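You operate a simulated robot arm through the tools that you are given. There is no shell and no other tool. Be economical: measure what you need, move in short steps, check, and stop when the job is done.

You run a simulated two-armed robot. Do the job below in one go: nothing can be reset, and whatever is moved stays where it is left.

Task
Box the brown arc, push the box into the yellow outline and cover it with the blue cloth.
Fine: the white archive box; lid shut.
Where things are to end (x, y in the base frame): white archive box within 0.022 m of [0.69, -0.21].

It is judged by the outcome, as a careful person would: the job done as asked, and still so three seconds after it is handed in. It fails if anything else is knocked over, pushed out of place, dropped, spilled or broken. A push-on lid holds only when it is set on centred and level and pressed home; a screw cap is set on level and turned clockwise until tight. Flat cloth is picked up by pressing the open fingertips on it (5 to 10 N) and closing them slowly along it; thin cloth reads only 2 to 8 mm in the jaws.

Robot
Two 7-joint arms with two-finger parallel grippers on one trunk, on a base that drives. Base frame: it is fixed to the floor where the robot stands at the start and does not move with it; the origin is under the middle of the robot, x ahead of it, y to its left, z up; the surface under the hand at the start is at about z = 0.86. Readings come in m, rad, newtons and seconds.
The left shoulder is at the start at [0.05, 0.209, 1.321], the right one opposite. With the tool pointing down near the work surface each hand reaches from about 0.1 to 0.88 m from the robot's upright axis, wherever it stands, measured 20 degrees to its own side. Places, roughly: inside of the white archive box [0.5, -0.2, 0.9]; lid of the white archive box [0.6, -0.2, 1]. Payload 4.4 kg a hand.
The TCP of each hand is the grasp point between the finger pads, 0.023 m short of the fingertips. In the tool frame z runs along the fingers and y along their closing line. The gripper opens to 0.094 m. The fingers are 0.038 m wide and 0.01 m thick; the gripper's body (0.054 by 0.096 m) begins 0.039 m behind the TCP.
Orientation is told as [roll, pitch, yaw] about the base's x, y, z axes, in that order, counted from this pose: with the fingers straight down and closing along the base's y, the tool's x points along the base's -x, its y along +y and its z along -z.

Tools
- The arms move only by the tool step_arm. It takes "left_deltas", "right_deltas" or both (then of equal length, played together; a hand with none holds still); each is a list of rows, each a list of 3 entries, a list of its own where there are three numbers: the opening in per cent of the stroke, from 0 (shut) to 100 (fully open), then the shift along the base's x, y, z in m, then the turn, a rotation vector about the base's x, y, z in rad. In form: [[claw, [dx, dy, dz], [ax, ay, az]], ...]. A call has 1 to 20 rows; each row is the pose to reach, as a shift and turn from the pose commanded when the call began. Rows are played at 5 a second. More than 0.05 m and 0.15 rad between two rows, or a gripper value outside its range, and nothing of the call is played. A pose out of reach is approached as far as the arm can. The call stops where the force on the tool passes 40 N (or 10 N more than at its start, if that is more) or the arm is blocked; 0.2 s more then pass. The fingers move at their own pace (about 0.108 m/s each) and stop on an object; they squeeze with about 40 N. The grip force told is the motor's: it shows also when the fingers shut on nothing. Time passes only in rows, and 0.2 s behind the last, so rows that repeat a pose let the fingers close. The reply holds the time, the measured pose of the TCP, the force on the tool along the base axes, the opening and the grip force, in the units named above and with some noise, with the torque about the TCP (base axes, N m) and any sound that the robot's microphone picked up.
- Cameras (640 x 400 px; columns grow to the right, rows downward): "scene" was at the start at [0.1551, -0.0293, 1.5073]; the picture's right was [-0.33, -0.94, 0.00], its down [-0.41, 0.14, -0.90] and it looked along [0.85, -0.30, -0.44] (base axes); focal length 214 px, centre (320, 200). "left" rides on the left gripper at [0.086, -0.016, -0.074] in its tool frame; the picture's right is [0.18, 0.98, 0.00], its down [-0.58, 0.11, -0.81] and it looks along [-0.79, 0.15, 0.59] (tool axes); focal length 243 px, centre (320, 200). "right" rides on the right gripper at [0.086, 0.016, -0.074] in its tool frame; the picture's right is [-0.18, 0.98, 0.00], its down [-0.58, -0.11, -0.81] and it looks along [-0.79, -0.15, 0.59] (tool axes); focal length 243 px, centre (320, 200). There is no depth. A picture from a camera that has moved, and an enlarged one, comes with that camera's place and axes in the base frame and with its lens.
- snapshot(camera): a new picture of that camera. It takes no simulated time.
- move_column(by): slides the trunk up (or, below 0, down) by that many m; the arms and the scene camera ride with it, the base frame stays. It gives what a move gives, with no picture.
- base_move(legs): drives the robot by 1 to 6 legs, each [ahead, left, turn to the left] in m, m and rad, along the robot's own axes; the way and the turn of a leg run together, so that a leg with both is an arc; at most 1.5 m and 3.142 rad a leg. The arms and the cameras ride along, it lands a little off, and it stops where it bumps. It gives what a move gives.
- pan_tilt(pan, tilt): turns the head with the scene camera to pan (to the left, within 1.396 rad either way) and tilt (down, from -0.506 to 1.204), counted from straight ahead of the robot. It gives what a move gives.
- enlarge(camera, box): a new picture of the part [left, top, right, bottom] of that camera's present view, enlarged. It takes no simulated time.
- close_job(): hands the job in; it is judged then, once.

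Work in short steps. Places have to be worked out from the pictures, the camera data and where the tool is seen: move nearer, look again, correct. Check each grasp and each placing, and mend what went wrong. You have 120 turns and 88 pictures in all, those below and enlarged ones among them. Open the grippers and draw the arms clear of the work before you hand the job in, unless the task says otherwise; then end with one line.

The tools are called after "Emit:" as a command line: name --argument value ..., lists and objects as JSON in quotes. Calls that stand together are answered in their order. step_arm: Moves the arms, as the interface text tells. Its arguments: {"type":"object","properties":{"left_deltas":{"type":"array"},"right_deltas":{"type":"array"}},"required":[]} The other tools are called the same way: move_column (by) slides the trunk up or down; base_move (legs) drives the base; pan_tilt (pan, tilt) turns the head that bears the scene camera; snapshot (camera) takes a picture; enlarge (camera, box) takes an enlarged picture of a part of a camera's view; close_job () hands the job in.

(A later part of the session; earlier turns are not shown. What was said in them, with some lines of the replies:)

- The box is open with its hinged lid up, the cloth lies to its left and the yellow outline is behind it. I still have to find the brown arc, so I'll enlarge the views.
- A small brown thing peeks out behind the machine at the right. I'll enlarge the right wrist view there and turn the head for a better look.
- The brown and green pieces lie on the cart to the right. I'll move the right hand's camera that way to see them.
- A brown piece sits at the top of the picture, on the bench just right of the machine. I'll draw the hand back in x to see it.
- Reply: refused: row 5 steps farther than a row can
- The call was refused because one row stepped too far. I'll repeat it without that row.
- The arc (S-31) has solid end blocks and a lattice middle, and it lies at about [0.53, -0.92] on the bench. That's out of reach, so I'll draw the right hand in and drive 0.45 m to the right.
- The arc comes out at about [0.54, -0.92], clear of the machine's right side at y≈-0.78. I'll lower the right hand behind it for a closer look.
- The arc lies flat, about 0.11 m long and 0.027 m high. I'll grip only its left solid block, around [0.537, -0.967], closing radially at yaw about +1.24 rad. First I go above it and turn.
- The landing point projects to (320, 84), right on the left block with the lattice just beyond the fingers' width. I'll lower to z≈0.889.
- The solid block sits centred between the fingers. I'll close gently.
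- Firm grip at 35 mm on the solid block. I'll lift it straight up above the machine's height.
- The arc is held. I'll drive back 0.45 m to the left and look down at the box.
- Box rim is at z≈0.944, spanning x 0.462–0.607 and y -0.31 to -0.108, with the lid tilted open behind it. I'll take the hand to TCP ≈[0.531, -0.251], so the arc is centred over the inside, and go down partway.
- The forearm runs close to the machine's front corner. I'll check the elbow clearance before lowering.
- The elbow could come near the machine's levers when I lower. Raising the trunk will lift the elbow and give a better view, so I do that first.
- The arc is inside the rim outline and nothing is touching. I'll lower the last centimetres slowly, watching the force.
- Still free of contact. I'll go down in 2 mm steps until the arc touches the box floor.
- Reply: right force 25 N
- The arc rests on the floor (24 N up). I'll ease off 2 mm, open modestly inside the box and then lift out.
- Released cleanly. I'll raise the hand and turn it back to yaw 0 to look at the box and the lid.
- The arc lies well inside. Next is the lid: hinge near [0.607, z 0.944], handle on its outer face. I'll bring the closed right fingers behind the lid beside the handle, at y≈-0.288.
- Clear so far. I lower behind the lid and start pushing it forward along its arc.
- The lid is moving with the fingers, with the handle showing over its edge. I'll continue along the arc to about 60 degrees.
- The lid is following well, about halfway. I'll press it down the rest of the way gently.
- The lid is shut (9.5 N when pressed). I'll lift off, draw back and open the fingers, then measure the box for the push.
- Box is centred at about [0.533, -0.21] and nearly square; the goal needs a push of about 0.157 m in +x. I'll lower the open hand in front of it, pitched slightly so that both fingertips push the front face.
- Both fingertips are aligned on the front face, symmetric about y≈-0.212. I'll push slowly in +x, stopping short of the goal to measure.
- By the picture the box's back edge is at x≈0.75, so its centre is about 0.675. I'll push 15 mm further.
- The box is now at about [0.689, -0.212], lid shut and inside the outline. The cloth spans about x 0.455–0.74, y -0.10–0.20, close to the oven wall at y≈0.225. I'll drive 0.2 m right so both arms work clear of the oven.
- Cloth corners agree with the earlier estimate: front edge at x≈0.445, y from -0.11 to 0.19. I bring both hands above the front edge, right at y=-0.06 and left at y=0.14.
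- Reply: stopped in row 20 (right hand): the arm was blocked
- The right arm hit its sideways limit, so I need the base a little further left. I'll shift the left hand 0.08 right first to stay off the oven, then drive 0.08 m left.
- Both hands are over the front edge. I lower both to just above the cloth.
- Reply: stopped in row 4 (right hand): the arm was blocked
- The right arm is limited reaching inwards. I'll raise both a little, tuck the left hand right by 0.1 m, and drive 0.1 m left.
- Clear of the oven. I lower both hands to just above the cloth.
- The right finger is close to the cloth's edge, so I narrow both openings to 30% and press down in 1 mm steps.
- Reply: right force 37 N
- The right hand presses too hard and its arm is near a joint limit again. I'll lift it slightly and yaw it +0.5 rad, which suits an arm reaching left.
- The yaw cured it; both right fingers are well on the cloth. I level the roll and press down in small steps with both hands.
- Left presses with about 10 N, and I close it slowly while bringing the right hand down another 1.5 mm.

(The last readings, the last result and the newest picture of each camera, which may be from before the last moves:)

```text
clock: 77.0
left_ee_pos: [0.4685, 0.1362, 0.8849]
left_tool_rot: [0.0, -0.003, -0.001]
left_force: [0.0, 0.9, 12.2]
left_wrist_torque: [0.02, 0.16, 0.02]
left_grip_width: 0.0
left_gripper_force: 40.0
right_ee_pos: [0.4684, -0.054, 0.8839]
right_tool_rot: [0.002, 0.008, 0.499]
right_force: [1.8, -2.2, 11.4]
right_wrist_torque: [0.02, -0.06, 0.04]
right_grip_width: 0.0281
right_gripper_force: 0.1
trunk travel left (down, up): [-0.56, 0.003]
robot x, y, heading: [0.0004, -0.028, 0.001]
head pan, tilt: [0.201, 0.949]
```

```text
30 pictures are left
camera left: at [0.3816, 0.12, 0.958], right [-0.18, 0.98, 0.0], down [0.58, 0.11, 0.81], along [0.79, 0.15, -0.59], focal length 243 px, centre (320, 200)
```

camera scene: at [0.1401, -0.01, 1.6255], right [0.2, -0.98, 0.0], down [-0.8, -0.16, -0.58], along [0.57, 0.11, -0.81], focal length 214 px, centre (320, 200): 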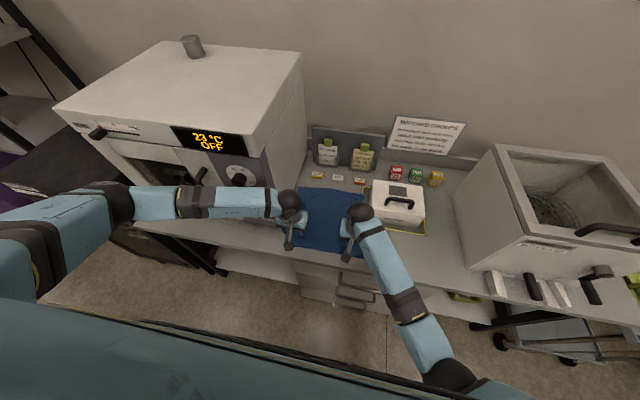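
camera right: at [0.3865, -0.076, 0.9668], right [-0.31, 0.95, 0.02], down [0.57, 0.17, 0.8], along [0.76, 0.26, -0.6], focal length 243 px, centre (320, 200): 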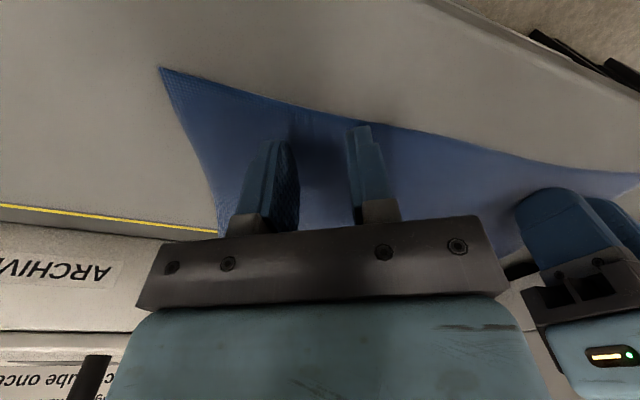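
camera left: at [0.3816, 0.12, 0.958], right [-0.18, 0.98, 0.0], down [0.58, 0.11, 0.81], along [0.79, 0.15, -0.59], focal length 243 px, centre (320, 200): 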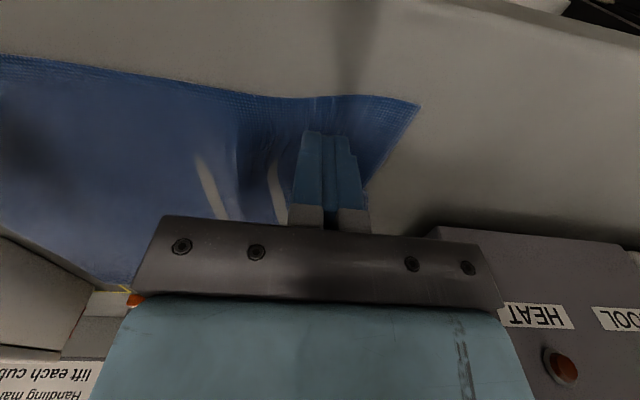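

Left read 0 mm, so it slipped off the cloth. I'll close the right much more slowly, and open the left to try again.

Emit:
step_arm --left_deltas '[[0, [0, 0, 0.008], [0, 0, 0]], [20, [0, 0, 0.01], [0, 0, 0]], [60, [0, 0, 0.01], [0, 0, 0]], [60, [0, 0, 0.01], [0, 0, 0]]]' --right_deltas '[[29, [0, 0, 0], [0, 0, 0]], [28, [0, 0, 0], [0, 0, 0]], [27, [0, 0, 0], [0, 0, 0]], [26, [0, 0, 0], [0, 0, 0]]]'

Emit:
step_arm --right_deltas '[[24, [0, 0, 0], [0, 0, 0]], [22, [0, 0, 0], [0, 0, 0]], [20, [0, 0, 0], [0, 0, 0]], [18, [0, 0, 0], [0, 0, 0]], [16, [0, 0, 0], [0, 0, 0]], [14, [0, 0, 0], [0, 0, 0]], [12, [0, 0, 0], [0, 0, 0]], [10, [0, 0, 0], [0, 0, 0]], [9, [0, 0, 0], [0, 0, 0]], [8, [0, 0, 0], [0, 0, 0]], [7, [0, 0, 0], [0, 0, 0]], [6, [0, 0, 0], [0, 0, 0]], [5, [0, 0, 0], [0, 0, 0]], [4, [0, 0, 0], [0, 0, 0]], [3, [0, 0, 0], [0, 0, 0]], [2, [0, 0, 0], [0, 0, 0]], [1, [0, 0, 0], [0, 0, 0]], [0, [0, 0, 0], [0, 0, 0]], [0, [0, 0, 0], [0, 0, 0]]]'

Emit:
snapshot --camera "right"

```text
clock: 78.0
left_ee_pos: [0.4684, 0.1374, 0.8947]
left_tool_rot: [-0.001, -0.002, -0.002]
left_force: [0.3, 0.3, -0.5]
left_wrist_torque: [-0.02, 0.01, 0.0]
left_grip_width: 0.0565
left_gripper_force: 0.1
right_ee_pos: [0.4685, -0.0544, 0.8853]
right_tool_rot: [0.001, 0.008, 0.5]
right_force: [0.7, 1.2, 16.7]
right_wrist_torque: [0.11, -0.02, 0.03]
right_grip_width: 0.0244
right_gripper_force: 0.0
trunk travel left (down, up): [-0.56, 0.003]
robot x, y, heading: [-0.0026, -0.0247, -0.003]
head pan, tilt: [0.201, 0.949]
```

```text
clock: 82.0
left_ee_pos: [0.4684, 0.1371, 0.8934]
left_tool_rot: [-0.002, -0.003, -0.001]
left_force: [-0.1, -0.1, 0.5]
left_wrist_torque: [0.03, 0.0, 0.03]
left_grip_width: 0.0562
left_gripper_force: 0.0
right_ee_pos: [0.4687, -0.0534, 0.884]
right_tool_rot: [0.003, 0.009, 0.499]
right_force: [-1.7, 2.9, 19.7]
right_wrist_torque: [0.17, 0.02, 0.02]
right_grip_width: 0.0016
right_gripper_force: 40.3
trunk travel left (down, up): [-0.56, 0.003]
robot x, y, heading: [-0.0024, -0.0283, 0.0]
head pan, tilt: [0.201, 0.949]
```

```text
29 pictures are left
camera right: at [0.3855, -0.0802, 0.9603], right [-0.31, 0.95, 0.0], down [0.57, 0.19, 0.8], along [0.76, 0.25, -0.6], focal length 243 px, centre (320, 200)
```

right: 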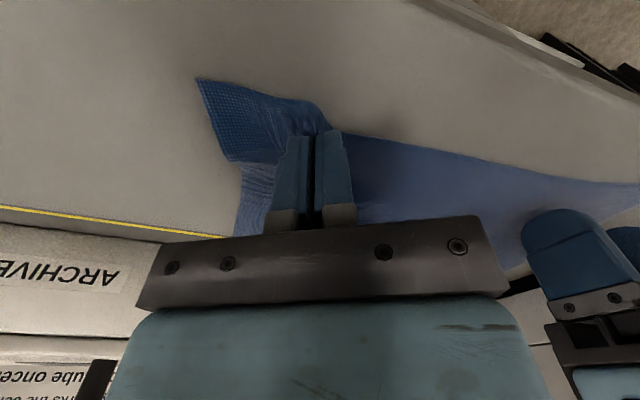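

Right reads 1.6 mm with a visible gathered fold, so it likely holds. Now the left hand: press and close slowly from a wider opening.

Emit:
step_arm --left_deltas '[[55, [0, -0.002, -0.005], [0, 0, 0]], [50, [0, -0.002, -0.008], [0, 0, 0]], [50, [0, -0.002, -0.0095], [0, 0, 0]], [50, [0, -0.002, -0.0105], [0, 0, 0]]]'

```text
clock: 83.0
left_ee_pos: [0.4682, 0.135, 0.8851]
left_tool_rot: [-0.002, -0.005, -0.002]
left_force: [-1.3, 2.4, 11.5]
left_wrist_torque: [0.18, 0.08, -0.01]
left_grip_width: 0.0473
left_gripper_force: 0.1
right_ee_pos: [0.468, -0.0538, 0.884]
right_tool_rot: [-0.001, 0.01, 0.498]
right_force: [1.2, 2.6, 15.3]
right_wrist_torque: [0.18, -0.06, 0.02]
right_grip_width: 0.0018
right_gripper_force: 40.0
trunk travel left (down, up): [-0.56, 0.003]
robot x, y, heading: [-0.0028, -0.023, 0.002]
head pan, tilt: [0.201, 0.949]
```

Emit:
step_arm --left_deltas '[[47, [0, 0, 0], [0, 0, 0]], [44, [0, 0, 0], [0, 0, 0]], [41, [0, 0, 0], [0, 0, 0]], [38, [0, 0, 0], [0, 0, 0]], [35, [0, 0, 0], [0, 0, 0]], [32, [0, 0, 0], [0, 0, 0]], [29, [0, 0, 0], [0, 0, 0]], [26, [0, 0, 0], [0, 0, 0]], [23, [0, 0, 0], [0, 0, 0]], [20, [0, 0, 0], [0, 0, 0]], [17, [0, 0, 0], [0, 0, 0]], [14, [0, 0, 0], [0, 0, 0]], [11, [0, 0, 0], [0, 0, 0]], [9, [0, 0, 0], [0, 0, 0]], [7, [0, 0, 0], [0, 0, 0]], [5, [0, 0, 0], [0, 0, 0]], [3, [0, 0, 0], [0, 0, 0]], [1, [0, 0, 0], [0, 0, 0]], [0, [0, 0, 0], [0, 0, 0]], [0, [0, 0, 0], [0, 0, 0]]]'

Emit:
snapshot --camera "left"

```text
clock: 87.2
left_ee_pos: [0.4684, 0.1326, 0.8848]
left_tool_rot: [-0.002, -0.004, -0.003]
left_force: [2.3, -18.1, 20.1]
left_wrist_torque: [-0.48, -0.07, 0.11]
left_grip_width: 0.0022
left_gripper_force: 40.4
right_ee_pos: [0.4675, -0.0546, 0.885]
right_tool_rot: [0.002, 0.009, 0.499]
right_force: [-2.1, 16.7, 5.6]
right_wrist_torque: [0.39, 0.09, 0.3]
right_grip_width: 0.0017
right_gripper_force: 40.6
trunk travel left (down, up): [-0.56, 0.003]
robot x, y, heading: [-0.0007, -0.022, 0.005]
head pan, tilt: [0.201, 0.949]
```

```text
28 pictures are left
camera left: at [0.3813, 0.1169, 0.9581], right [-0.18, 0.98, 0.0], down [0.58, 0.11, 0.81], along [0.79, 0.15, -0.59], focal length 243 px, centre (320, 200)
```

left: 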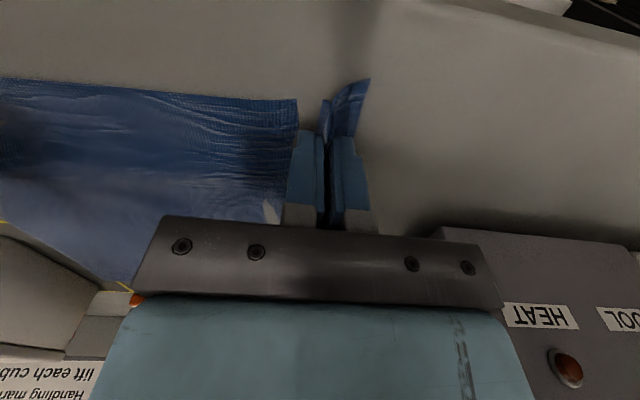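

Both hands now hold the cloth: it's taut between them with 17 N sideways. I ease them 5 mm together each and lift slowly.

Emit:
step_arm --left_deltas '[[0, [0, -0.005, 0.005], [0, 0, 0]], [0, [0, -0.006, 0.03], [0, 0, 0]], [0, [0, -0.006, 0.06], [0, 0, 0]], [0, [0, -0.006, 0.09], [0, 0, 0]], [0, [0, -0.006, 0.12], [0, 0, 0]], [0, [0, -0.006, 0.15], [0, 0, 0]]]' --right_deltas '[[0, [0, 0.005, 0.005], [0, 0, 0]], [0, [0, 0.006, 0.03], [0, 0, 0]], [0, [0, 0.006, 0.06], [0, 0, 0]], [0, [0, 0.006, 0.09], [0, 0, 0]], [0, [0, 0.006, 0.12], [0, 0, 0]], [0, [0, 0.006, 0.15], [0, 0, 0]]]'

Emit:
snapshot --camera "scene"

```text
clock: 88.6
left_ee_pos: [0.4697, 0.13, 1.0339]
left_tool_rot: [0.0, -0.001, -0.003]
left_force: [0.4, -1.2, -1.0]
left_wrist_torque: [0.04, -0.03, 0.0]
left_grip_width: 0.0025
left_gripper_force: 40.1
right_ee_pos: [0.47, -0.0479, 1.0332]
right_tool_rot: [0.002, 0.011, 0.5]
right_force: [0.3, 0.7, -0.8]
right_wrist_torque: [-0.03, 0.0, 0.01]
right_grip_width: 0.0015
right_gripper_force: 40.2
trunk travel left (down, up): [-0.56, 0.003]
robot x, y, heading: [-0.0004, -0.0249, -0.003]
head pan, tilt: [0.201, 0.949]
```

```text
27 pictures are left
camera scene: at [0.1399, -0.0096, 1.6254], right [0.2, -0.98, 0.0], down [-0.8, -0.16, -0.58], along [0.57, 0.11, -0.81], focal length 214 px, centre (320, 200)
```

scene: 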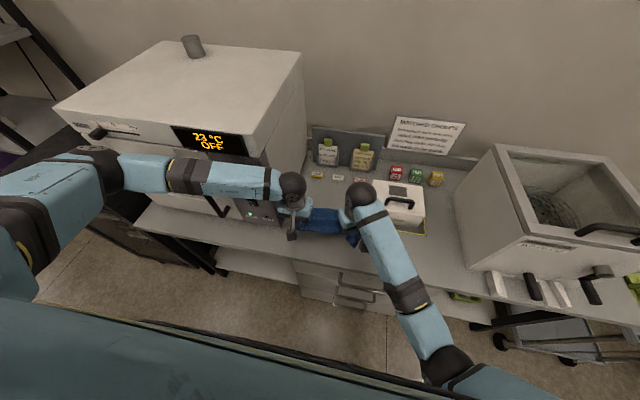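

Holding well. I lift on to z≈1.39, so the hanging edge clears the box handle.

Emit:
step_arm --left_deltas '[[0, [0, 0, 0.04], [0, 0, 0]], [0, [0, 0, 0.08], [0, 0, 0]], [0, [0, 0, 0.12], [0, 0, 0]], [0, [0, 0, 0.16], [0, 0, 0]], [0, [0, 0, 0.2], [0, 0, 0]], [0, [0, 0, 0.24], [0, 0, 0]], [0, [0, 0, 0.28], [0, 0, 0]], [0, [0, 0, 0.32], [0, 0, 0]], [0, [0, 0, 0.36], [0, 0, 0]]]' --right_deltas '[[0, [0, 0, 0.04], [0, 0, 0]], [0, [0, 0, 0.08], [0, 0, 0]], [0, [0, 0, 0.12], [0, 0, 0]], [0, [0, 0, 0.16], [0, 0, 0]], [0, [0, 0, 0.2], [0, 0, 0]], [0, [0, 0, 0.24], [0, 0, 0]], [0, [0, 0, 0.28], [0, 0, 0]], [0, [0, 0, 0.32], [0, 0, 0]], [0, [0, 0, 0.36], [0, 0, 0]]]'

Emit:
snapshot --camera "scene"

```text
clock: 90.6
left_ee_pos: [0.468, 0.1283, 1.394]
left_tool_rot: [0.0, -0.002, -0.001]
left_force: [0.1, 1.1, 0.7]
left_wrist_torque: [0.03, -0.01, -0.04]
left_grip_width: 0.0024
left_gripper_force: 39.6
right_ee_pos: [0.4685, -0.0494, 1.3933]
right_tool_rot: [0.001, 0.01, 0.5]
right_force: [-0.1, 0.6, -0.8]
right_wrist_torque: [-0.01, 0.02, -0.01]
right_grip_width: 0.0013
right_gripper_force: 40.2
trunk travel left (down, up): [-0.56, 0.003]
robot x, y, heading: [-0.0009, -0.0246, -0.007]
head pan, tilt: [0.201, 0.949]
```

```text
26 pictures are left
camera scene: at [0.139, -0.0097, 1.6254], right [0.2, -0.98, 0.0], down [-0.8, -0.16, -0.58], along [0.57, 0.11, -0.81], focal length 214 px, centre (320, 200)
```

scene: 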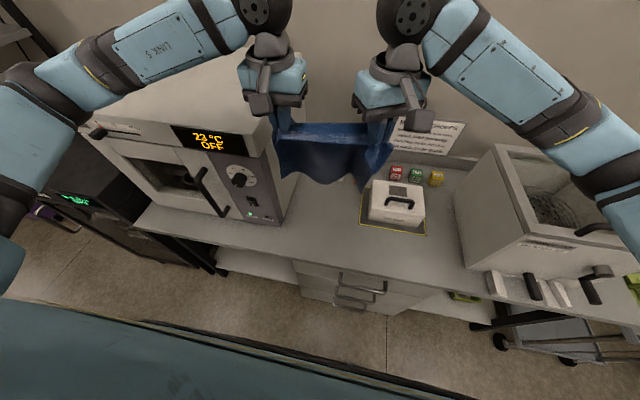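

The cloth hangs squarely from both hands. I drive 0.25 m right to centre it on the box in y.

Emit:
base_move --legs '[[0, -0.25, 0]]'

Emit:
snapshot --camera "scene"

```text
clock: 93.4
left_ee_pos: [0.4694, -0.1235, 1.3932]
left_tool_rot: [-0.001, -0.001, 0.0]
left_force: [0.2, -0.6, 0.0]
left_wrist_torque: [-0.01, -0.02, -0.01]
left_grip_width: 0.0026
left_gripper_force: 40.4
right_ee_pos: [0.4685, -0.3007, 1.3911]
right_tool_rot: [0.001, 0.01, 0.501]
right_force: [-0.1, -0.3, 0.0]
right_wrist_torque: [0.01, 0.03, 0.0]
right_grip_width: 0.0016
right_gripper_force: 40.1
trunk travel left (down, up): [-0.56, 0.003]
robot x, y, heading: [-0.0014, -0.2812, 0.003]
head pan, tilt: [0.201, 0.949]
```

```text
25 pictures are left
camera scene: at [0.1398, -0.2621, 1.6254], right [0.2, -0.98, 0.0], down [-0.8, -0.16, -0.58], along [0.57, 0.12, -0.81], focal length 214 px, centre (320, 200)
```

scene: 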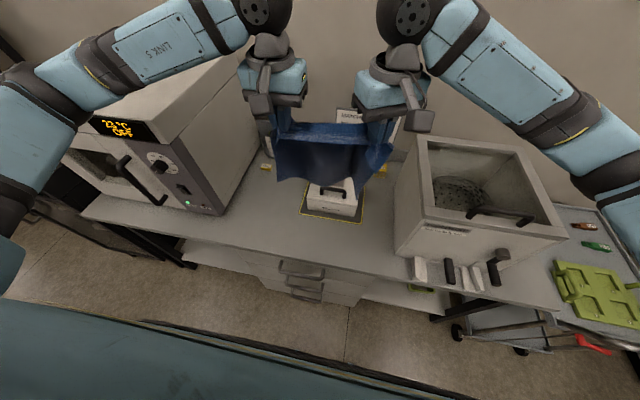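

Cloth is centred in y. I carry it forward at height until it is behind the box (x≈0.785).

Emit:
step_arm --left_deltas '[[0, [0.02, 0, 0], [0, 0, 0]], [0, [0.045, 0, 0], [0, 0, 0]], [0, [0.075, 0, 0], [0, 0, 0]], [0, [0.105, 0, 0], [0, 0, 0]], [0, [0.135, 0, 0], [0, 0, 0]], [0, [0.165, 0, 0], [0, 0, 0]], [0, [0.195, 0, 0], [0, 0, 0]], [0, [0.225, 0, 0], [0, 0, 0]], [0, [0.255, 0, 0], [0, 0, 0]], [0, [0.28, 0, 0], [0, 0, 0]], [0, [0.3, 0, 0], [0, 0, 0]], [0, [0.315, 0, 0], [0, 0, 0]], [0, [0.318, 0, 0], [0, 0, 0]], [0, [0.318, 0, 0], [0, 0, 0]]]' --right_deltas '[[0, [0.02, 0, 0], [0, 0, 0]], [0, [0.045, 0, 0], [0, 0, 0]], [0, [0.075, 0, 0], [0, 0, 0]], [0, [0.105, 0, 0], [0, 0, 0]], [0, [0.135, 0, 0], [0, 0, 0]], [0, [0.165, 0, 0], [0, 0, 0]], [0, [0.195, 0, 0], [0, 0, 0]], [0, [0.225, 0, 0], [0, 0, 0]], [0, [0.255, 0, 0], [0, 0, 0]], [0, [0.28, 0, 0], [0, 0, 0]], [0, [0.3, 0, 0], [0, 0, 0]], [0, [0.315, 0, 0], [0, 0, 0]], [0, [0.318, 0, 0], [0, 0, 0]], [0, [0.318, 0, 0], [0, 0, 0]]]'

Emit:
pan_tilt --pan 0.0 --tilt 0.75

Emit:
snapshot --camera "scene"

```text
clock: 96.4
left_ee_pos: [0.7869, -0.1237, 1.3918]
left_tool_rot: [0.0, 0.0, -0.001]
left_force: [-0.6, 0.1, -0.5]
left_wrist_torque: [0.03, 0.01, -0.01]
left_grip_width: 0.0026
left_gripper_force: 39.8
right_ee_pos: [0.7863, -0.3019, 1.3919]
right_tool_rot: [0.003, 0.01, 0.501]
right_force: [-0.3, 0.8, -0.4]
right_wrist_torque: [0.01, -0.02, 0.0]
right_grip_width: 0.0017
right_gripper_force: 40.4
trunk travel left (down, up): [-0.56, 0.003]
robot x, y, heading: [0.0023, -0.2767, -0.002]
head pan, tilt: [0.201, 0.949]
```

```text
clock: 97.1
left_ee_pos: [0.7881, -0.1234, 1.3925]
left_tool_rot: [-0.001, -0.001, 0.0]
left_force: [-0.5, 1.0, -0.1]
left_wrist_torque: [-0.01, 0.01, 0.0]
left_grip_width: 0.0023
left_gripper_force: 39.9
right_ee_pos: [0.7861, -0.3022, 1.3928]
right_tool_rot: [0.001, 0.01, 0.499]
right_force: [-0.3, -0.4, -0.2]
right_wrist_torque: [-0.02, 0.01, 0.0]
right_grip_width: 0.0017
right_gripper_force: 40.5
trunk travel left (down, up): [-0.56, 0.003]
robot x, y, heading: [-0.0005, -0.2804, 0.006]
head pan, tilt: [0.0, 0.75]
```

```text
24 pictures are left
camera scene: at [0.1514, -0.2772, 1.6409], right [0.0, -1.0, 0.0], down [-0.68, 0.0, -0.73], along [0.73, 0.0, -0.68], focal length 214 px, centre (320, 200)
```

scene: 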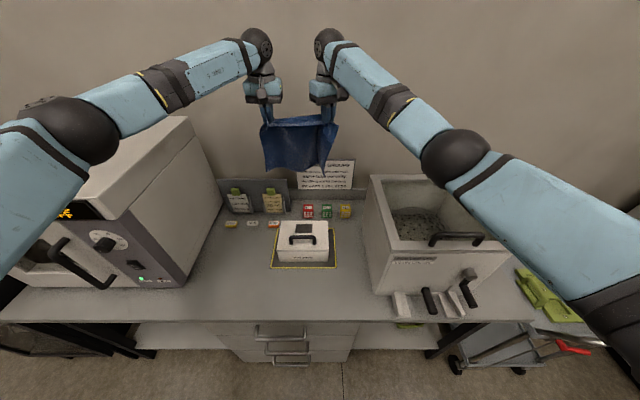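

Emit:
enlarge --camera "scene" --box '[220, 70, 380, 280]'

Emit:
snapshot --camera "right"

```text
1.90 times, centred on (300, 175) of scene
camera zoom: at [0.1514, -0.2772, 1.6409], right [0.0, -1.0, 0.0], down [-0.68, 0.0, -0.73], along [0.73, 0.0, -0.68], focal length 408 px, centre (358, 248)
```

zoom: 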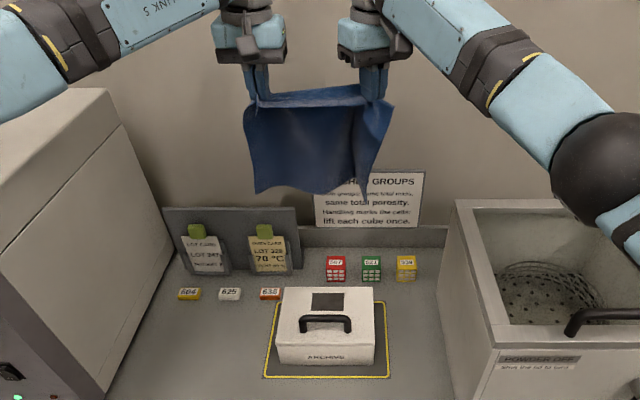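

```text
22 pictures are left
camera right: at [0.7039, -0.3285, 1.4684], right [-0.31, 0.95, 0.0], down [0.57, 0.19, 0.8], along [0.76, 0.25, -0.6], focal length 243 px, centre (320, 200)
```

right: 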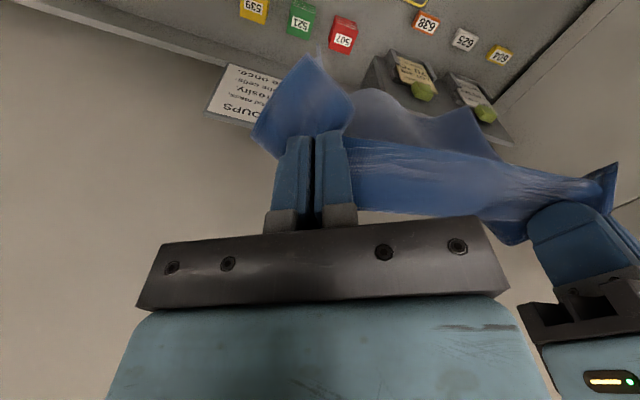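

The cloth seems to billow forward so its lower edge is at about x≈0.84. I bring the hands back 5 cm and lower, so the lower edge drops just behind the box.

Emit:
step_arm --left_deltas '[[0, [-0.015, 0, -0.01], [0, 0, 0]], [0, [-0.03, 0, -0.03], [0, 0, 0]], [0, [-0.04, 0, -0.05], [0, 0, 0]], [0, [-0.05, 0, -0.075], [0, 0, 0]], [0, [-0.05, 0, -0.1], [0, 0, 0]], [0, [-0.05, 0, -0.12], [0, 0, 0]], [0, [-0.05, 0, -0.14], [0, 0, 0]], [0, [-0.05, 0, -0.16], [0, 0, 0]], [0, [-0.05, 0, -0.16], [0, 0, 0]], [0, [-0.05, 0, -0.16], [0, 0, 0]]]' --right_deltas '[[0, [-0.015, 0, -0.01], [0, 0, 0]], [0, [-0.03, 0, -0.03], [0, 0, 0]], [0, [-0.04, 0, -0.05], [0, 0, 0]], [0, [-0.05, 0, -0.075], [0, 0, 0]], [0, [-0.05, 0, -0.1], [0, 0, 0]], [0, [-0.05, 0, -0.12], [0, 0, 0]], [0, [-0.05, 0, -0.14], [0, 0, 0]], [0, [-0.05, 0, -0.16], [0, 0, 0]], [0, [-0.05, 0, -0.16], [0, 0, 0]], [0, [-0.05, 0, -0.16], [0, 0, 0]]]'

Emit:
enlarge --camera "scene" --box '[220, 100, 400, 280]'

```text
clock: 99.3
left_ee_pos: [0.7368, -0.1234, 1.2334]
left_tool_rot: [0.0, -0.001, -0.001]
left_force: [0.5, 0.7, -0.4]
left_wrist_torque: [0.02, 0.0, 0.01]
left_grip_width: 0.0027
left_gripper_force: 39.7
right_ee_pos: [0.7373, -0.3017, 1.2315]
right_tool_rot: [0.001, 0.01, 0.501]
right_force: [0.0, 0.3, 0.0]
right_wrist_torque: [-0.03, -0.02, 0.0]
right_grip_width: 0.0016
right_gripper_force: 39.9
trunk travel left (down, up): [-0.56, 0.003]
robot x, y, heading: [0.0019, -0.2765, 0.004]
head pan, tilt: [0.0, 0.75]
```

```text
2.22 times, centred on (310, 190) of scene
camera zoom: at [0.1512, -0.2773, 1.641], right [0.0, -1.0, 0.0], down [-0.68, 0.0, -0.73], along [0.73, 0.0, -0.68], focal length 477 px, centre (342, 222)
```

zoom: 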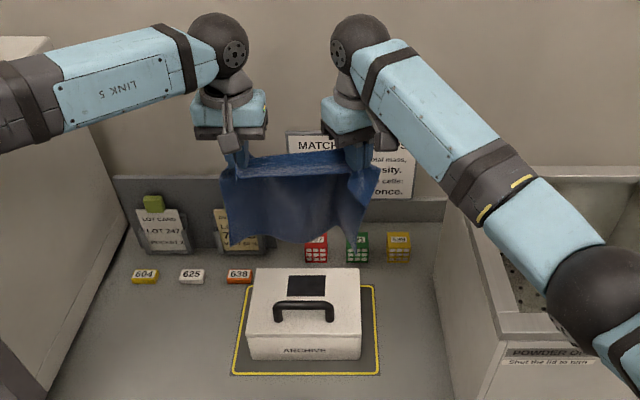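

Emit:
snapshot --camera "right"

```text
20 pictures are left
camera right: at [0.6543, -0.3288, 1.3072], right [-0.31, 0.95, 0.0], down [0.57, 0.19, 0.8], along [0.76, 0.25, -0.6], focal length 243 px, centre (320, 200)
```

right: 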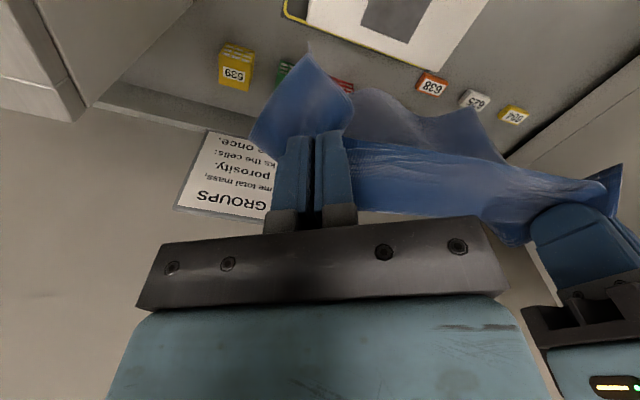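

Triangulating both views puts the lower edge at about x≈0.76, z≈1.02. I move 2 cm forward and lower 9 cm, so it drops just behind the box's back edge.

Emit:
step_arm --left_deltas '[[0, [0.01, 0, -0.01], [0, 0, 0]], [0, [0.02, 0, -0.03], [0, 0, 0]], [0, [0.022, 0, -0.05], [0, 0, 0]], [0, [0.022, 0, -0.07], [0, 0, 0]], [0, [0.022, 0, -0.09], [0, 0, 0]], [0, [0.022, 0, -0.09], [0, 0, 0]]]' --right_deltas '[[0, [0.01, 0, -0.01], [0, 0, 0]], [0, [0.02, 0, -0.03], [0, 0, 0]], [0, [0.022, 0, -0.05], [0, 0, 0]], [0, [0.022, 0, -0.07], [0, 0, 0]], [0, [0.022, 0, -0.09], [0, 0, 0]], [0, [0.022, 0, -0.09], [0, 0, 0]]]'

Emit:
enlarge --camera "scene" --box '[220, 120, 400, 280]'

Emit:
snapshot --camera "left"

```text
clock: 100.7
left_ee_pos: [0.7588, -0.1242, 1.143]
left_tool_rot: [-0.001, -0.003, 0.0]
left_force: [0.2, -0.5, -0.1]
left_wrist_torque: [-0.01, 0.01, -0.01]
left_grip_width: 0.0028
left_gripper_force: 39.8
right_ee_pos: [0.7571, -0.3019, 1.1419]
right_tool_rot: [0.001, 0.013, 0.502]
right_force: [-0.1, -0.2, -0.2]
right_wrist_torque: [0.02, 0.01, -0.01]
right_grip_width: 0.0017
right_gripper_force: 40.0
trunk travel left (down, up): [-0.56, 0.003]
robot x, y, heading: [-0.0002, -0.276, -0.008]
head pan, tilt: [0.0, 0.75]
```

```text
2.50 times, centred on (310, 200) of scene
camera zoom: at [0.1508, -0.2773, 1.6411], right [0.0, -1.0, 0.0], down [-0.68, 0.0, -0.73], along [0.73, 0.0, -0.68], focal length 536 px, centre (345, 200)
```

zoom: 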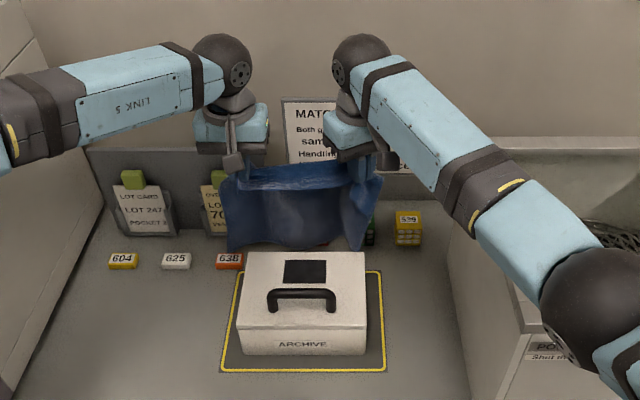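

```text
18 pictures are left
camera left: at [0.6715, -0.1407, 1.2167], right [-0.18, 0.98, 0.0], down [0.58, 0.11, 0.81], along [0.79, 0.15, -0.59], focal length 243 px, centre (320, 200)
```

left: 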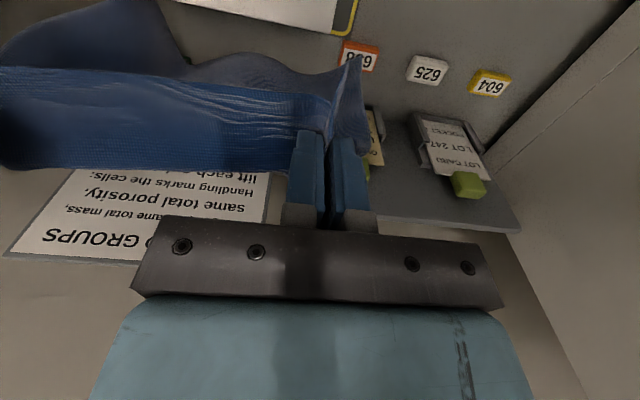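

The lower edge now hangs behind the box near bench level. I swing the hands back toward me over the box, along an arc about its back-top edge.

Emit:
step_arm --left_deltas '[[0, [0, 0, 0.01], [0, 0, 0]], [0, [-0.022, 0, 0.009], [0, 0, 0]], [0, [-0.044, 0, 0.003], [0, 0, 0]], [0, [-0.066, 0, -0.004], [0, 0, 0]], [0, [-0.09, 0, -0.016], [0, 0, 0]], [0, [-0.111, 0, -0.031], [0, 0, 0]], [0, [-0.129, 0, -0.0465], [0, 0, 0]], [0, [-0.147, 0, -0.066], [0, 0, 0]], [0, [-0.16, 0, -0.0855], [0, 0, 0]], [0, [-0.168, 0, -0.1], [0, 0, 0]]]' --right_deltas '[[0, [0, 0, 0.01], [0, 0, 0]], [0, [-0.022, 0, 0.009], [0, 0, 0]], [0, [-0.044, 0, 0.003], [0, 0, 0]], [0, [-0.066, 0, -0.004], [0, 0, 0]], [0, [-0.09, 0, -0.016], [0, 0, 0]], [0, [-0.111, 0, -0.031], [0, 0, 0]], [0, [-0.129, 0, -0.0465], [0, 0, 0]], [0, [-0.147, 0, -0.066], [0, 0, 0]], [0, [-0.16, 0, -0.0855], [0, 0, 0]], [0, [-0.168, 0, -0.1], [0, 0, 0]]]'

Emit:
enlarge --camera "scene" --box '[220, 120, 400, 280]'

Emit:
snapshot --camera "left"

```text
clock: 102.9
left_ee_pos: [0.5902, -0.1238, 1.0424]
left_tool_rot: [-0.001, 0.002, 0.001]
left_force: [0.6, -0.9, 0.4]
left_wrist_torque: [0.02, -0.02, 0.0]
left_grip_width: 0.0026
left_gripper_force: 40.3
right_ee_pos: [0.5897, -0.3027, 1.0422]
right_tool_rot: [0.002, 0.011, 0.502]
right_force: [0.6, -0.4, -0.5]
right_wrist_torque: [-0.03, 0.0, -0.05]
right_grip_width: 0.0015
right_gripper_force: 40.1
trunk travel left (down, up): [-0.56, 0.003]
robot x, y, heading: [0.0025, -0.277, -0.001]
head pan, tilt: [0.0, 0.75]
```

```text
2.50 times, centred on (310, 200) of scene
camera zoom: at [0.1512, -0.2773, 1.6411], right [0.0, -1.0, 0.0], down [-0.68, 0.0, -0.73], along [0.73, 0.0, -0.68], focal length 536 px, centre (345, 200)
```

zoom: 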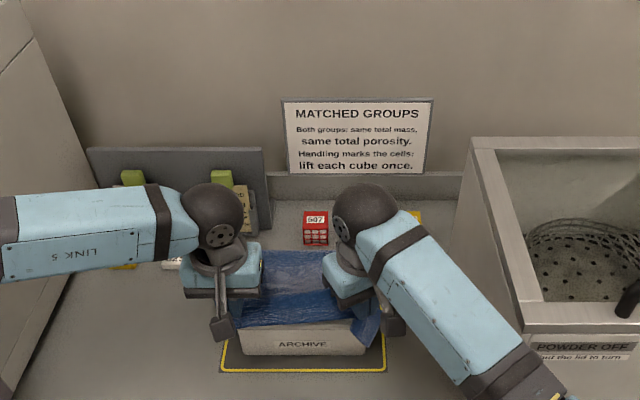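

```text
16 pictures are left
camera left: at [0.5031, -0.1405, 1.1173], right [-0.18, 0.98, 0.0], down [0.58, 0.11, 0.81], along [0.79, 0.15, -0.59], focal length 243 px, centre (320, 200)
```

left: 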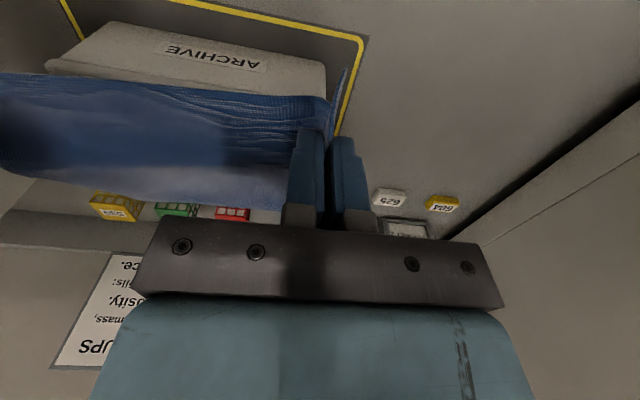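

The cloth is laid over the box, which hasn't moved. I finish the arc down in front of the box.

Emit:
step_arm --left_deltas '[[0, [-0.006, 0, -0.015], [0, 0, 0]], [0, [-0.011, 0, -0.03], [0, 0, 0]], [0, [-0.014, 0, -0.047], [0, 0, 0]], [0, [-0.016, 0, -0.065], [0, 0, 0]], [0, [-0.016, 0, -0.085], [0, 0, 0]], [0, [-0.016, 0, -0.085], [0, 0, 0]]]' --right_deltas '[[0, [-0.006, 0, -0.015], [0, 0, 0]], [0, [-0.011, 0, -0.03], [0, 0, 0]], [0, [-0.014, 0, -0.047], [0, 0, 0]], [0, [-0.016, 0, -0.065], [0, 0, 0]], [0, [-0.016, 0, -0.085], [0, 0, 0]], [0, [-0.016, 0, -0.085], [0, 0, 0]]]'

Emit:
enlarge --camera "scene" --box '[220, 140, 400, 300]'

Emit:
snapshot --camera "left"

```text
clock: 104.3
left_ee_pos: [0.5739, -0.1233, 0.958]
left_tool_rot: [-0.001, -0.001, 0.0]
left_force: [-1.4, 0.5, -0.1]
left_wrist_torque: [0.01, 0.01, 0.0]
left_grip_width: 0.0025
left_gripper_force: 40.1
right_ee_pos: [0.5742, -0.3007, 0.9575]
right_tool_rot: [0.0, 0.012, 0.502]
right_force: [0.5, 0.1, 0.6]
right_wrist_torque: [0.01, 0.01, 0.04]
right_grip_width: 0.0015
right_gripper_force: 40.0
trunk travel left (down, up): [-0.56, 0.003]
robot x, y, heading: [0.0007, -0.2773, -0.002]
head pan, tilt: [0.0, 0.75]
```

```text
2.50 times, centred on (310, 220) of scene
camera zoom: at [0.1509, -0.2772, 1.641], right [0.0, -1.0, 0.0], down [-0.68, 0.0, -0.73], along [0.73, 0.0, -0.68], focal length 536 px, centre (345, 150)
```

zoom: 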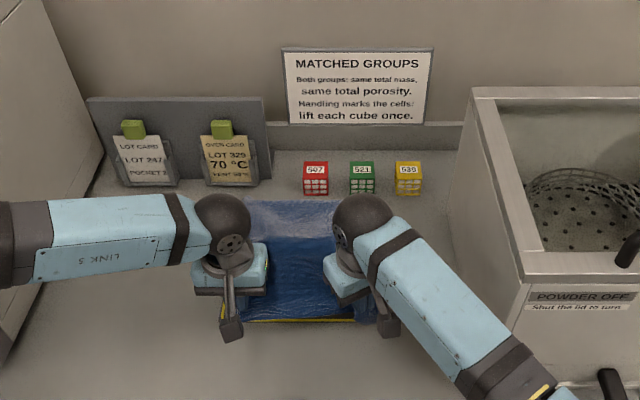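

```text
14 pictures are left
camera left: at [0.4876, -0.1403, 1.0312], right [-0.18, 0.98, 0.0], down [0.58, 0.11, 0.81], along [0.79, 0.15, -0.59], focal length 243 px, centre (320, 200)
```

left: 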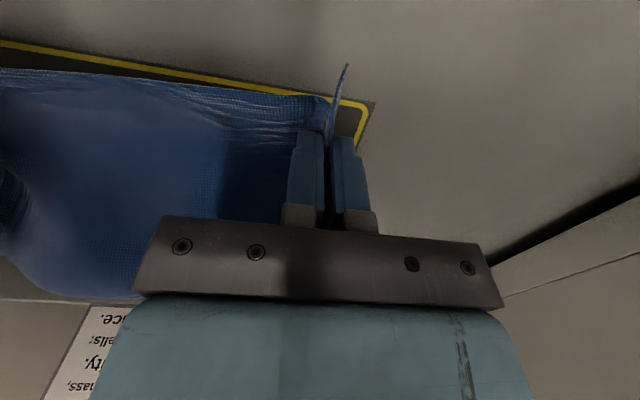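

The box is covered. I lower slightly, move 1 cm toward the box for slack, and open both hands slowly.

Emit:
step_arm --left_deltas '[[0, [0, 0, -0.02], [0, 0, 0]], [0, [0.005, 0, -0.035], [0, 0, 0]], [10, [0.005, 0, -0.035], [0, 0, 0]], [25, [0.005, 0, -0.035], [0, 0, 0]], [45, [0.005, 0, -0.035], [0, 0, 0]], [60, [0.005, 0, -0.035], [0, 0, 0]], [60, [0.005, 0, -0.035], [0, 0, 0]]]' --right_deltas '[[0, [0, 0, -0.02], [0, 0, 0]], [0, [0.005, 0, -0.035], [0, 0, 0]], [10, [0.005, 0, -0.035], [0, 0, 0]], [25, [0.005, 0, -0.035], [0, 0, 0]], [45, [0.005, 0, -0.035], [0, 0, 0]], [60, [0.005, 0, -0.035], [0, 0, 0]], [60, [0.005, 0, -0.035], [0, 0, 0]]]'

Emit:
snapshot --camera "left"

Emit:
snapshot --camera "right"

```text
clock: 105.9
left_ee_pos: [0.5811, -0.1236, 0.922]
left_tool_rot: [-0.002, 0.001, 0.001]
left_force: [-0.1, -0.7, 0.4]
left_wrist_torque: [0.01, 0.01, -0.04]
left_grip_width: 0.0561
left_gripper_force: 0.1
right_ee_pos: [0.5803, -0.3017, 0.9218]
right_tool_rot: [0.003, 0.01, 0.5]
right_force: [-0.3, 0.4, 0.1]
right_wrist_torque: [-0.02, -0.03, 0.02]
right_grip_width: 0.0563
right_gripper_force: 0.1
trunk travel left (down, up): [-0.56, 0.003]
robot x, y, heading: [-0.0001, -0.2796, -0.0]
head pan, tilt: [0.0, 0.75]
```

```text
13 pictures are left
camera left: at [0.4934, -0.1404, 0.9966], right [-0.18, 0.98, 0.0], down [0.58, 0.11, 0.81], along [0.79, 0.15, -0.59], focal length 243 px, centre (320, 200)
```

left: 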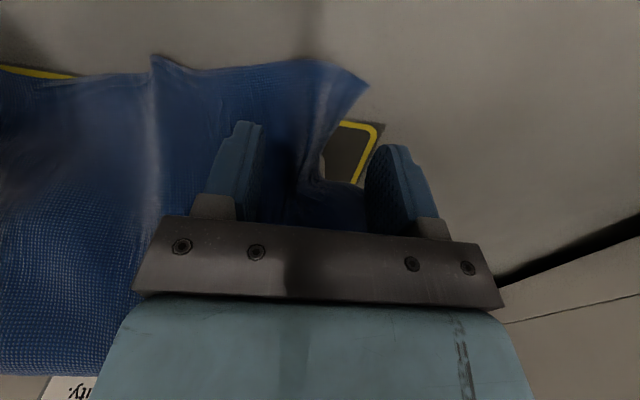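

```text
12 pictures are left
camera right: at [0.4975, -0.3285, 0.9984], right [-0.31, 0.95, 0.0], down [0.57, 0.19, 0.8], along [0.76, 0.25, -0.6], focal length 243 px, centre (320, 200)
```

right: 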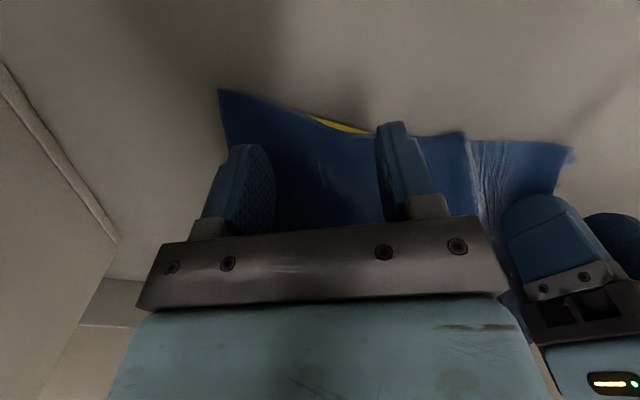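

Both hands have released. I raise them straight up and then draw back.

Emit:
step_arm --left_deltas '[[60, [0, 0, 0.02], [0, 0, 0]], [60, [0, 0, 0.05], [0, 0, 0]], [60, [0, 0, 0.09], [0, 0, 0]], [60, [0, 0, 0.13], [0, 0, 0]], [60, [-0.02, 0.02, 0.17], [0, 0, 0]], [60, [-0.05, 0.05, 0.2], [0, 0, 0]], [60, [-0.08, 0.08, 0.22], [0, 0, 0]], [60, [-0.11, 0.1, 0.25], [0, 0, 0]], [60, [-0.14, 0.12, 0.28], [0, 0, 0]], [60, [-0.17, 0.14, 0.3], [0, 0, 0]]]' --right_deltas '[[60, [0, 0, 0.02], [0, 0, 0]], [60, [0, 0, 0.05], [0, 0, 0]], [60, [0, 0, 0.09], [0, 0, 0]], [60, [0, 0, 0.13], [0, 0, 0]], [60, [-0.02, -0.02, 0.17], [0, 0, 0]], [60, [-0.05, -0.04, 0.2], [0, 0, 0]], [60, [-0.08, -0.06, 0.22], [0, 0, 0]], [60, [-0.11, -0.08, 0.25], [0, 0, 0]], [60, [-0.14, -0.1, 0.28], [0, 0, 0]], [60, [-0.17, -0.12, 0.3], [0, 0, 0]]]'

Emit:
enlarge --camera "scene" --box '[220, 140, 400, 300]'

Emit:
snapshot --camera "right"

```text
refused: row 6 steps farther than a row can; nothing moved
```

```text
2.50 times, centred on (310, 220) of scene
camera zoom: at [0.1514, -0.2773, 1.641], right [0.0, -1.0, 0.0], down [-0.68, 0.0, -0.73], along [0.73, 0.0, -0.68], focal length 536 px, centre (345, 150)
```

zoom: 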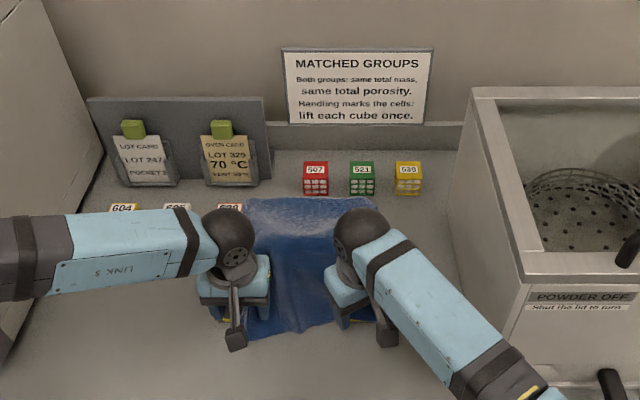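

```text
10 pictures are left
camera right: at [0.4975, -0.3285, 0.9984], right [-0.31, 0.95, 0.0], down [0.57, 0.19, 0.8], along [0.76, 0.25, -0.6], focal length 243 px, centre (320, 200)
```

right: 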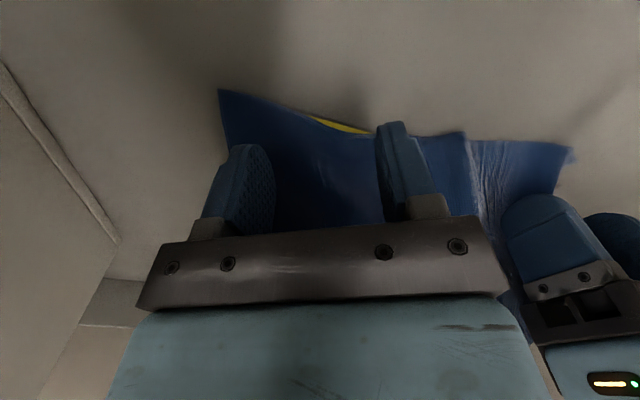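

A row stepped too far, so I repeat it with smaller steps and save pictures.

Emit:
step_arm --left_deltas '[[60, [0, 0, 0.02], [0, 0, 0]], [60, [0, 0, 0.05], [0, 0, 0]], [60, [0, 0, 0.09], [0, 0, 0]], [60, [0, 0, 0.13], [0, 0, 0]], [60, [-0.02, 0.01, 0.16], [0, 0, 0]], [60, [-0.04, 0.03, 0.19], [0, 0, 0]], [60, [-0.06, 0.05, 0.22], [0, 0, 0]], [60, [-0.08, 0.07, 0.25], [0, 0, 0]], [60, [-0.11, 0.09, 0.28], [0, 0, 0]], [60, [-0.14, 0.11, 0.3], [0, 0, 0]], [60, [-0.17, 0.14, 0.31], [0, 0, 0]]]' --right_deltas '[[60, [0, 0, 0.02], [0, 0, 0]], [60, [0, 0, 0.05], [0, 0, 0]], [60, [0, 0, 0.09], [0, 0, 0]], [60, [0, 0, 0.13], [0, 0, 0]], [60, [-0.02, -0.01, 0.16], [0, 0, 0]], [60, [-0.04, -0.03, 0.19], [0, 0, 0]], [60, [-0.06, -0.05, 0.22], [0, 0, 0]], [60, [-0.08, -0.06, 0.25], [0, 0, 0]], [60, [-0.11, -0.08, 0.28], [0, 0, 0]], [60, [-0.14, -0.1, 0.3], [0, 0, 0]], [60, [-0.17, -0.12, 0.31], [0, 0, 0]]]'

Emit:
enlarge --camera "scene" --box '[220, 140, 400, 300]'

```text
clock: 108.3
left_ee_pos: [0.4056, 0.0174, 1.2357]
left_tool_rot: [-0.001, -0.005, 0.0]
left_force: [-0.2, -0.3, 0.8]
left_wrist_torque: [0.0, -0.03, 0.0]
left_grip_width: 0.0562
left_gripper_force: 0.1
right_ee_pos: [0.4056, -0.4214, 1.2335]
right_tool_rot: [0.001, 0.009, 0.501]
right_force: [-0.3, 0.0, 0.5]
right_wrist_torque: [-0.01, -0.05, 0.03]
right_grip_width: 0.0564
right_gripper_force: 0.1
trunk travel left (down, up): [-0.56, 0.003]
robot x, y, heading: [0.0001, -0.2801, 0.003]
head pan, tilt: [0.0, 0.75]
```

```text
2.50 times, centred on (310, 220) of scene
camera zoom: at [0.1472, -0.2761, 1.6414], right [0.0, -1.0, 0.0], down [-0.68, 0.0, -0.73], along [0.73, 0.0, -0.68], focal length 536 px, centre (345, 150)
```

zoom: 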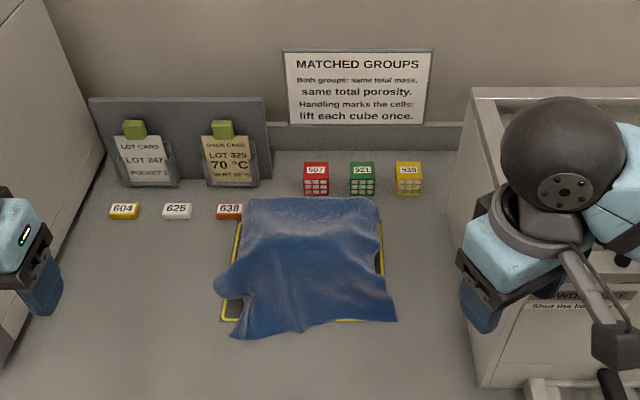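

The cloth covers the box and the tiles, cubes and cards stand where they were. One close look for gaps.

Emit:
enlarge --camera "scene" --box '[255, 205, 345, 280]'

Emit:
snapshot --camera "right"

```text
5.33 times, centred on (300, 242) of scene
camera zoom: at [0.1472, -0.2761, 1.6414], right [0.0, -1.0, 0.0], down [-0.68, 0.0, -0.73], along [0.73, 0.0, -0.68], focal length 1144 px, centre (427, -27)
```

zoom: 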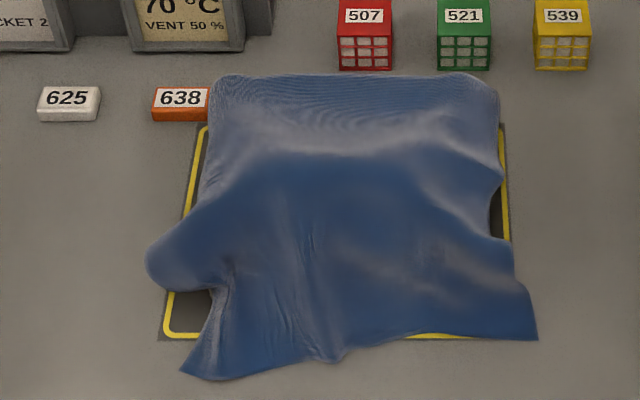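

```text
7 pictures are left
camera right: at [0.3229, -0.4482, 1.3095], right [-0.31, 0.95, 0.0], down [0.57, 0.19, 0.8], along [0.76, 0.25, -0.6], focal length 243 px, centre (320, 200)
```

right: 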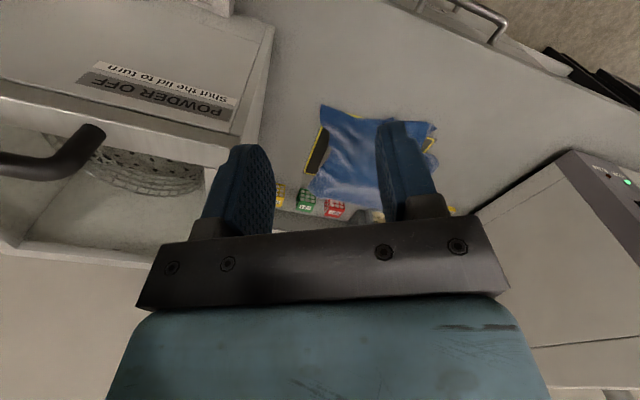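

The box is fully covered with no white showing from above or from the right. It still sits inside the outline, the grippers are open and the arms are clear, so I hand it in.

Emit:
close_job

```text
The job is handed in.
```

I handed the job in. The brown arc (S-31) is in the white archive box with the lid shut. The box sits inside the yellow outline at about [0.69, -0.21], measured before I covered it, and the blue cloth lies over it with no white showing.
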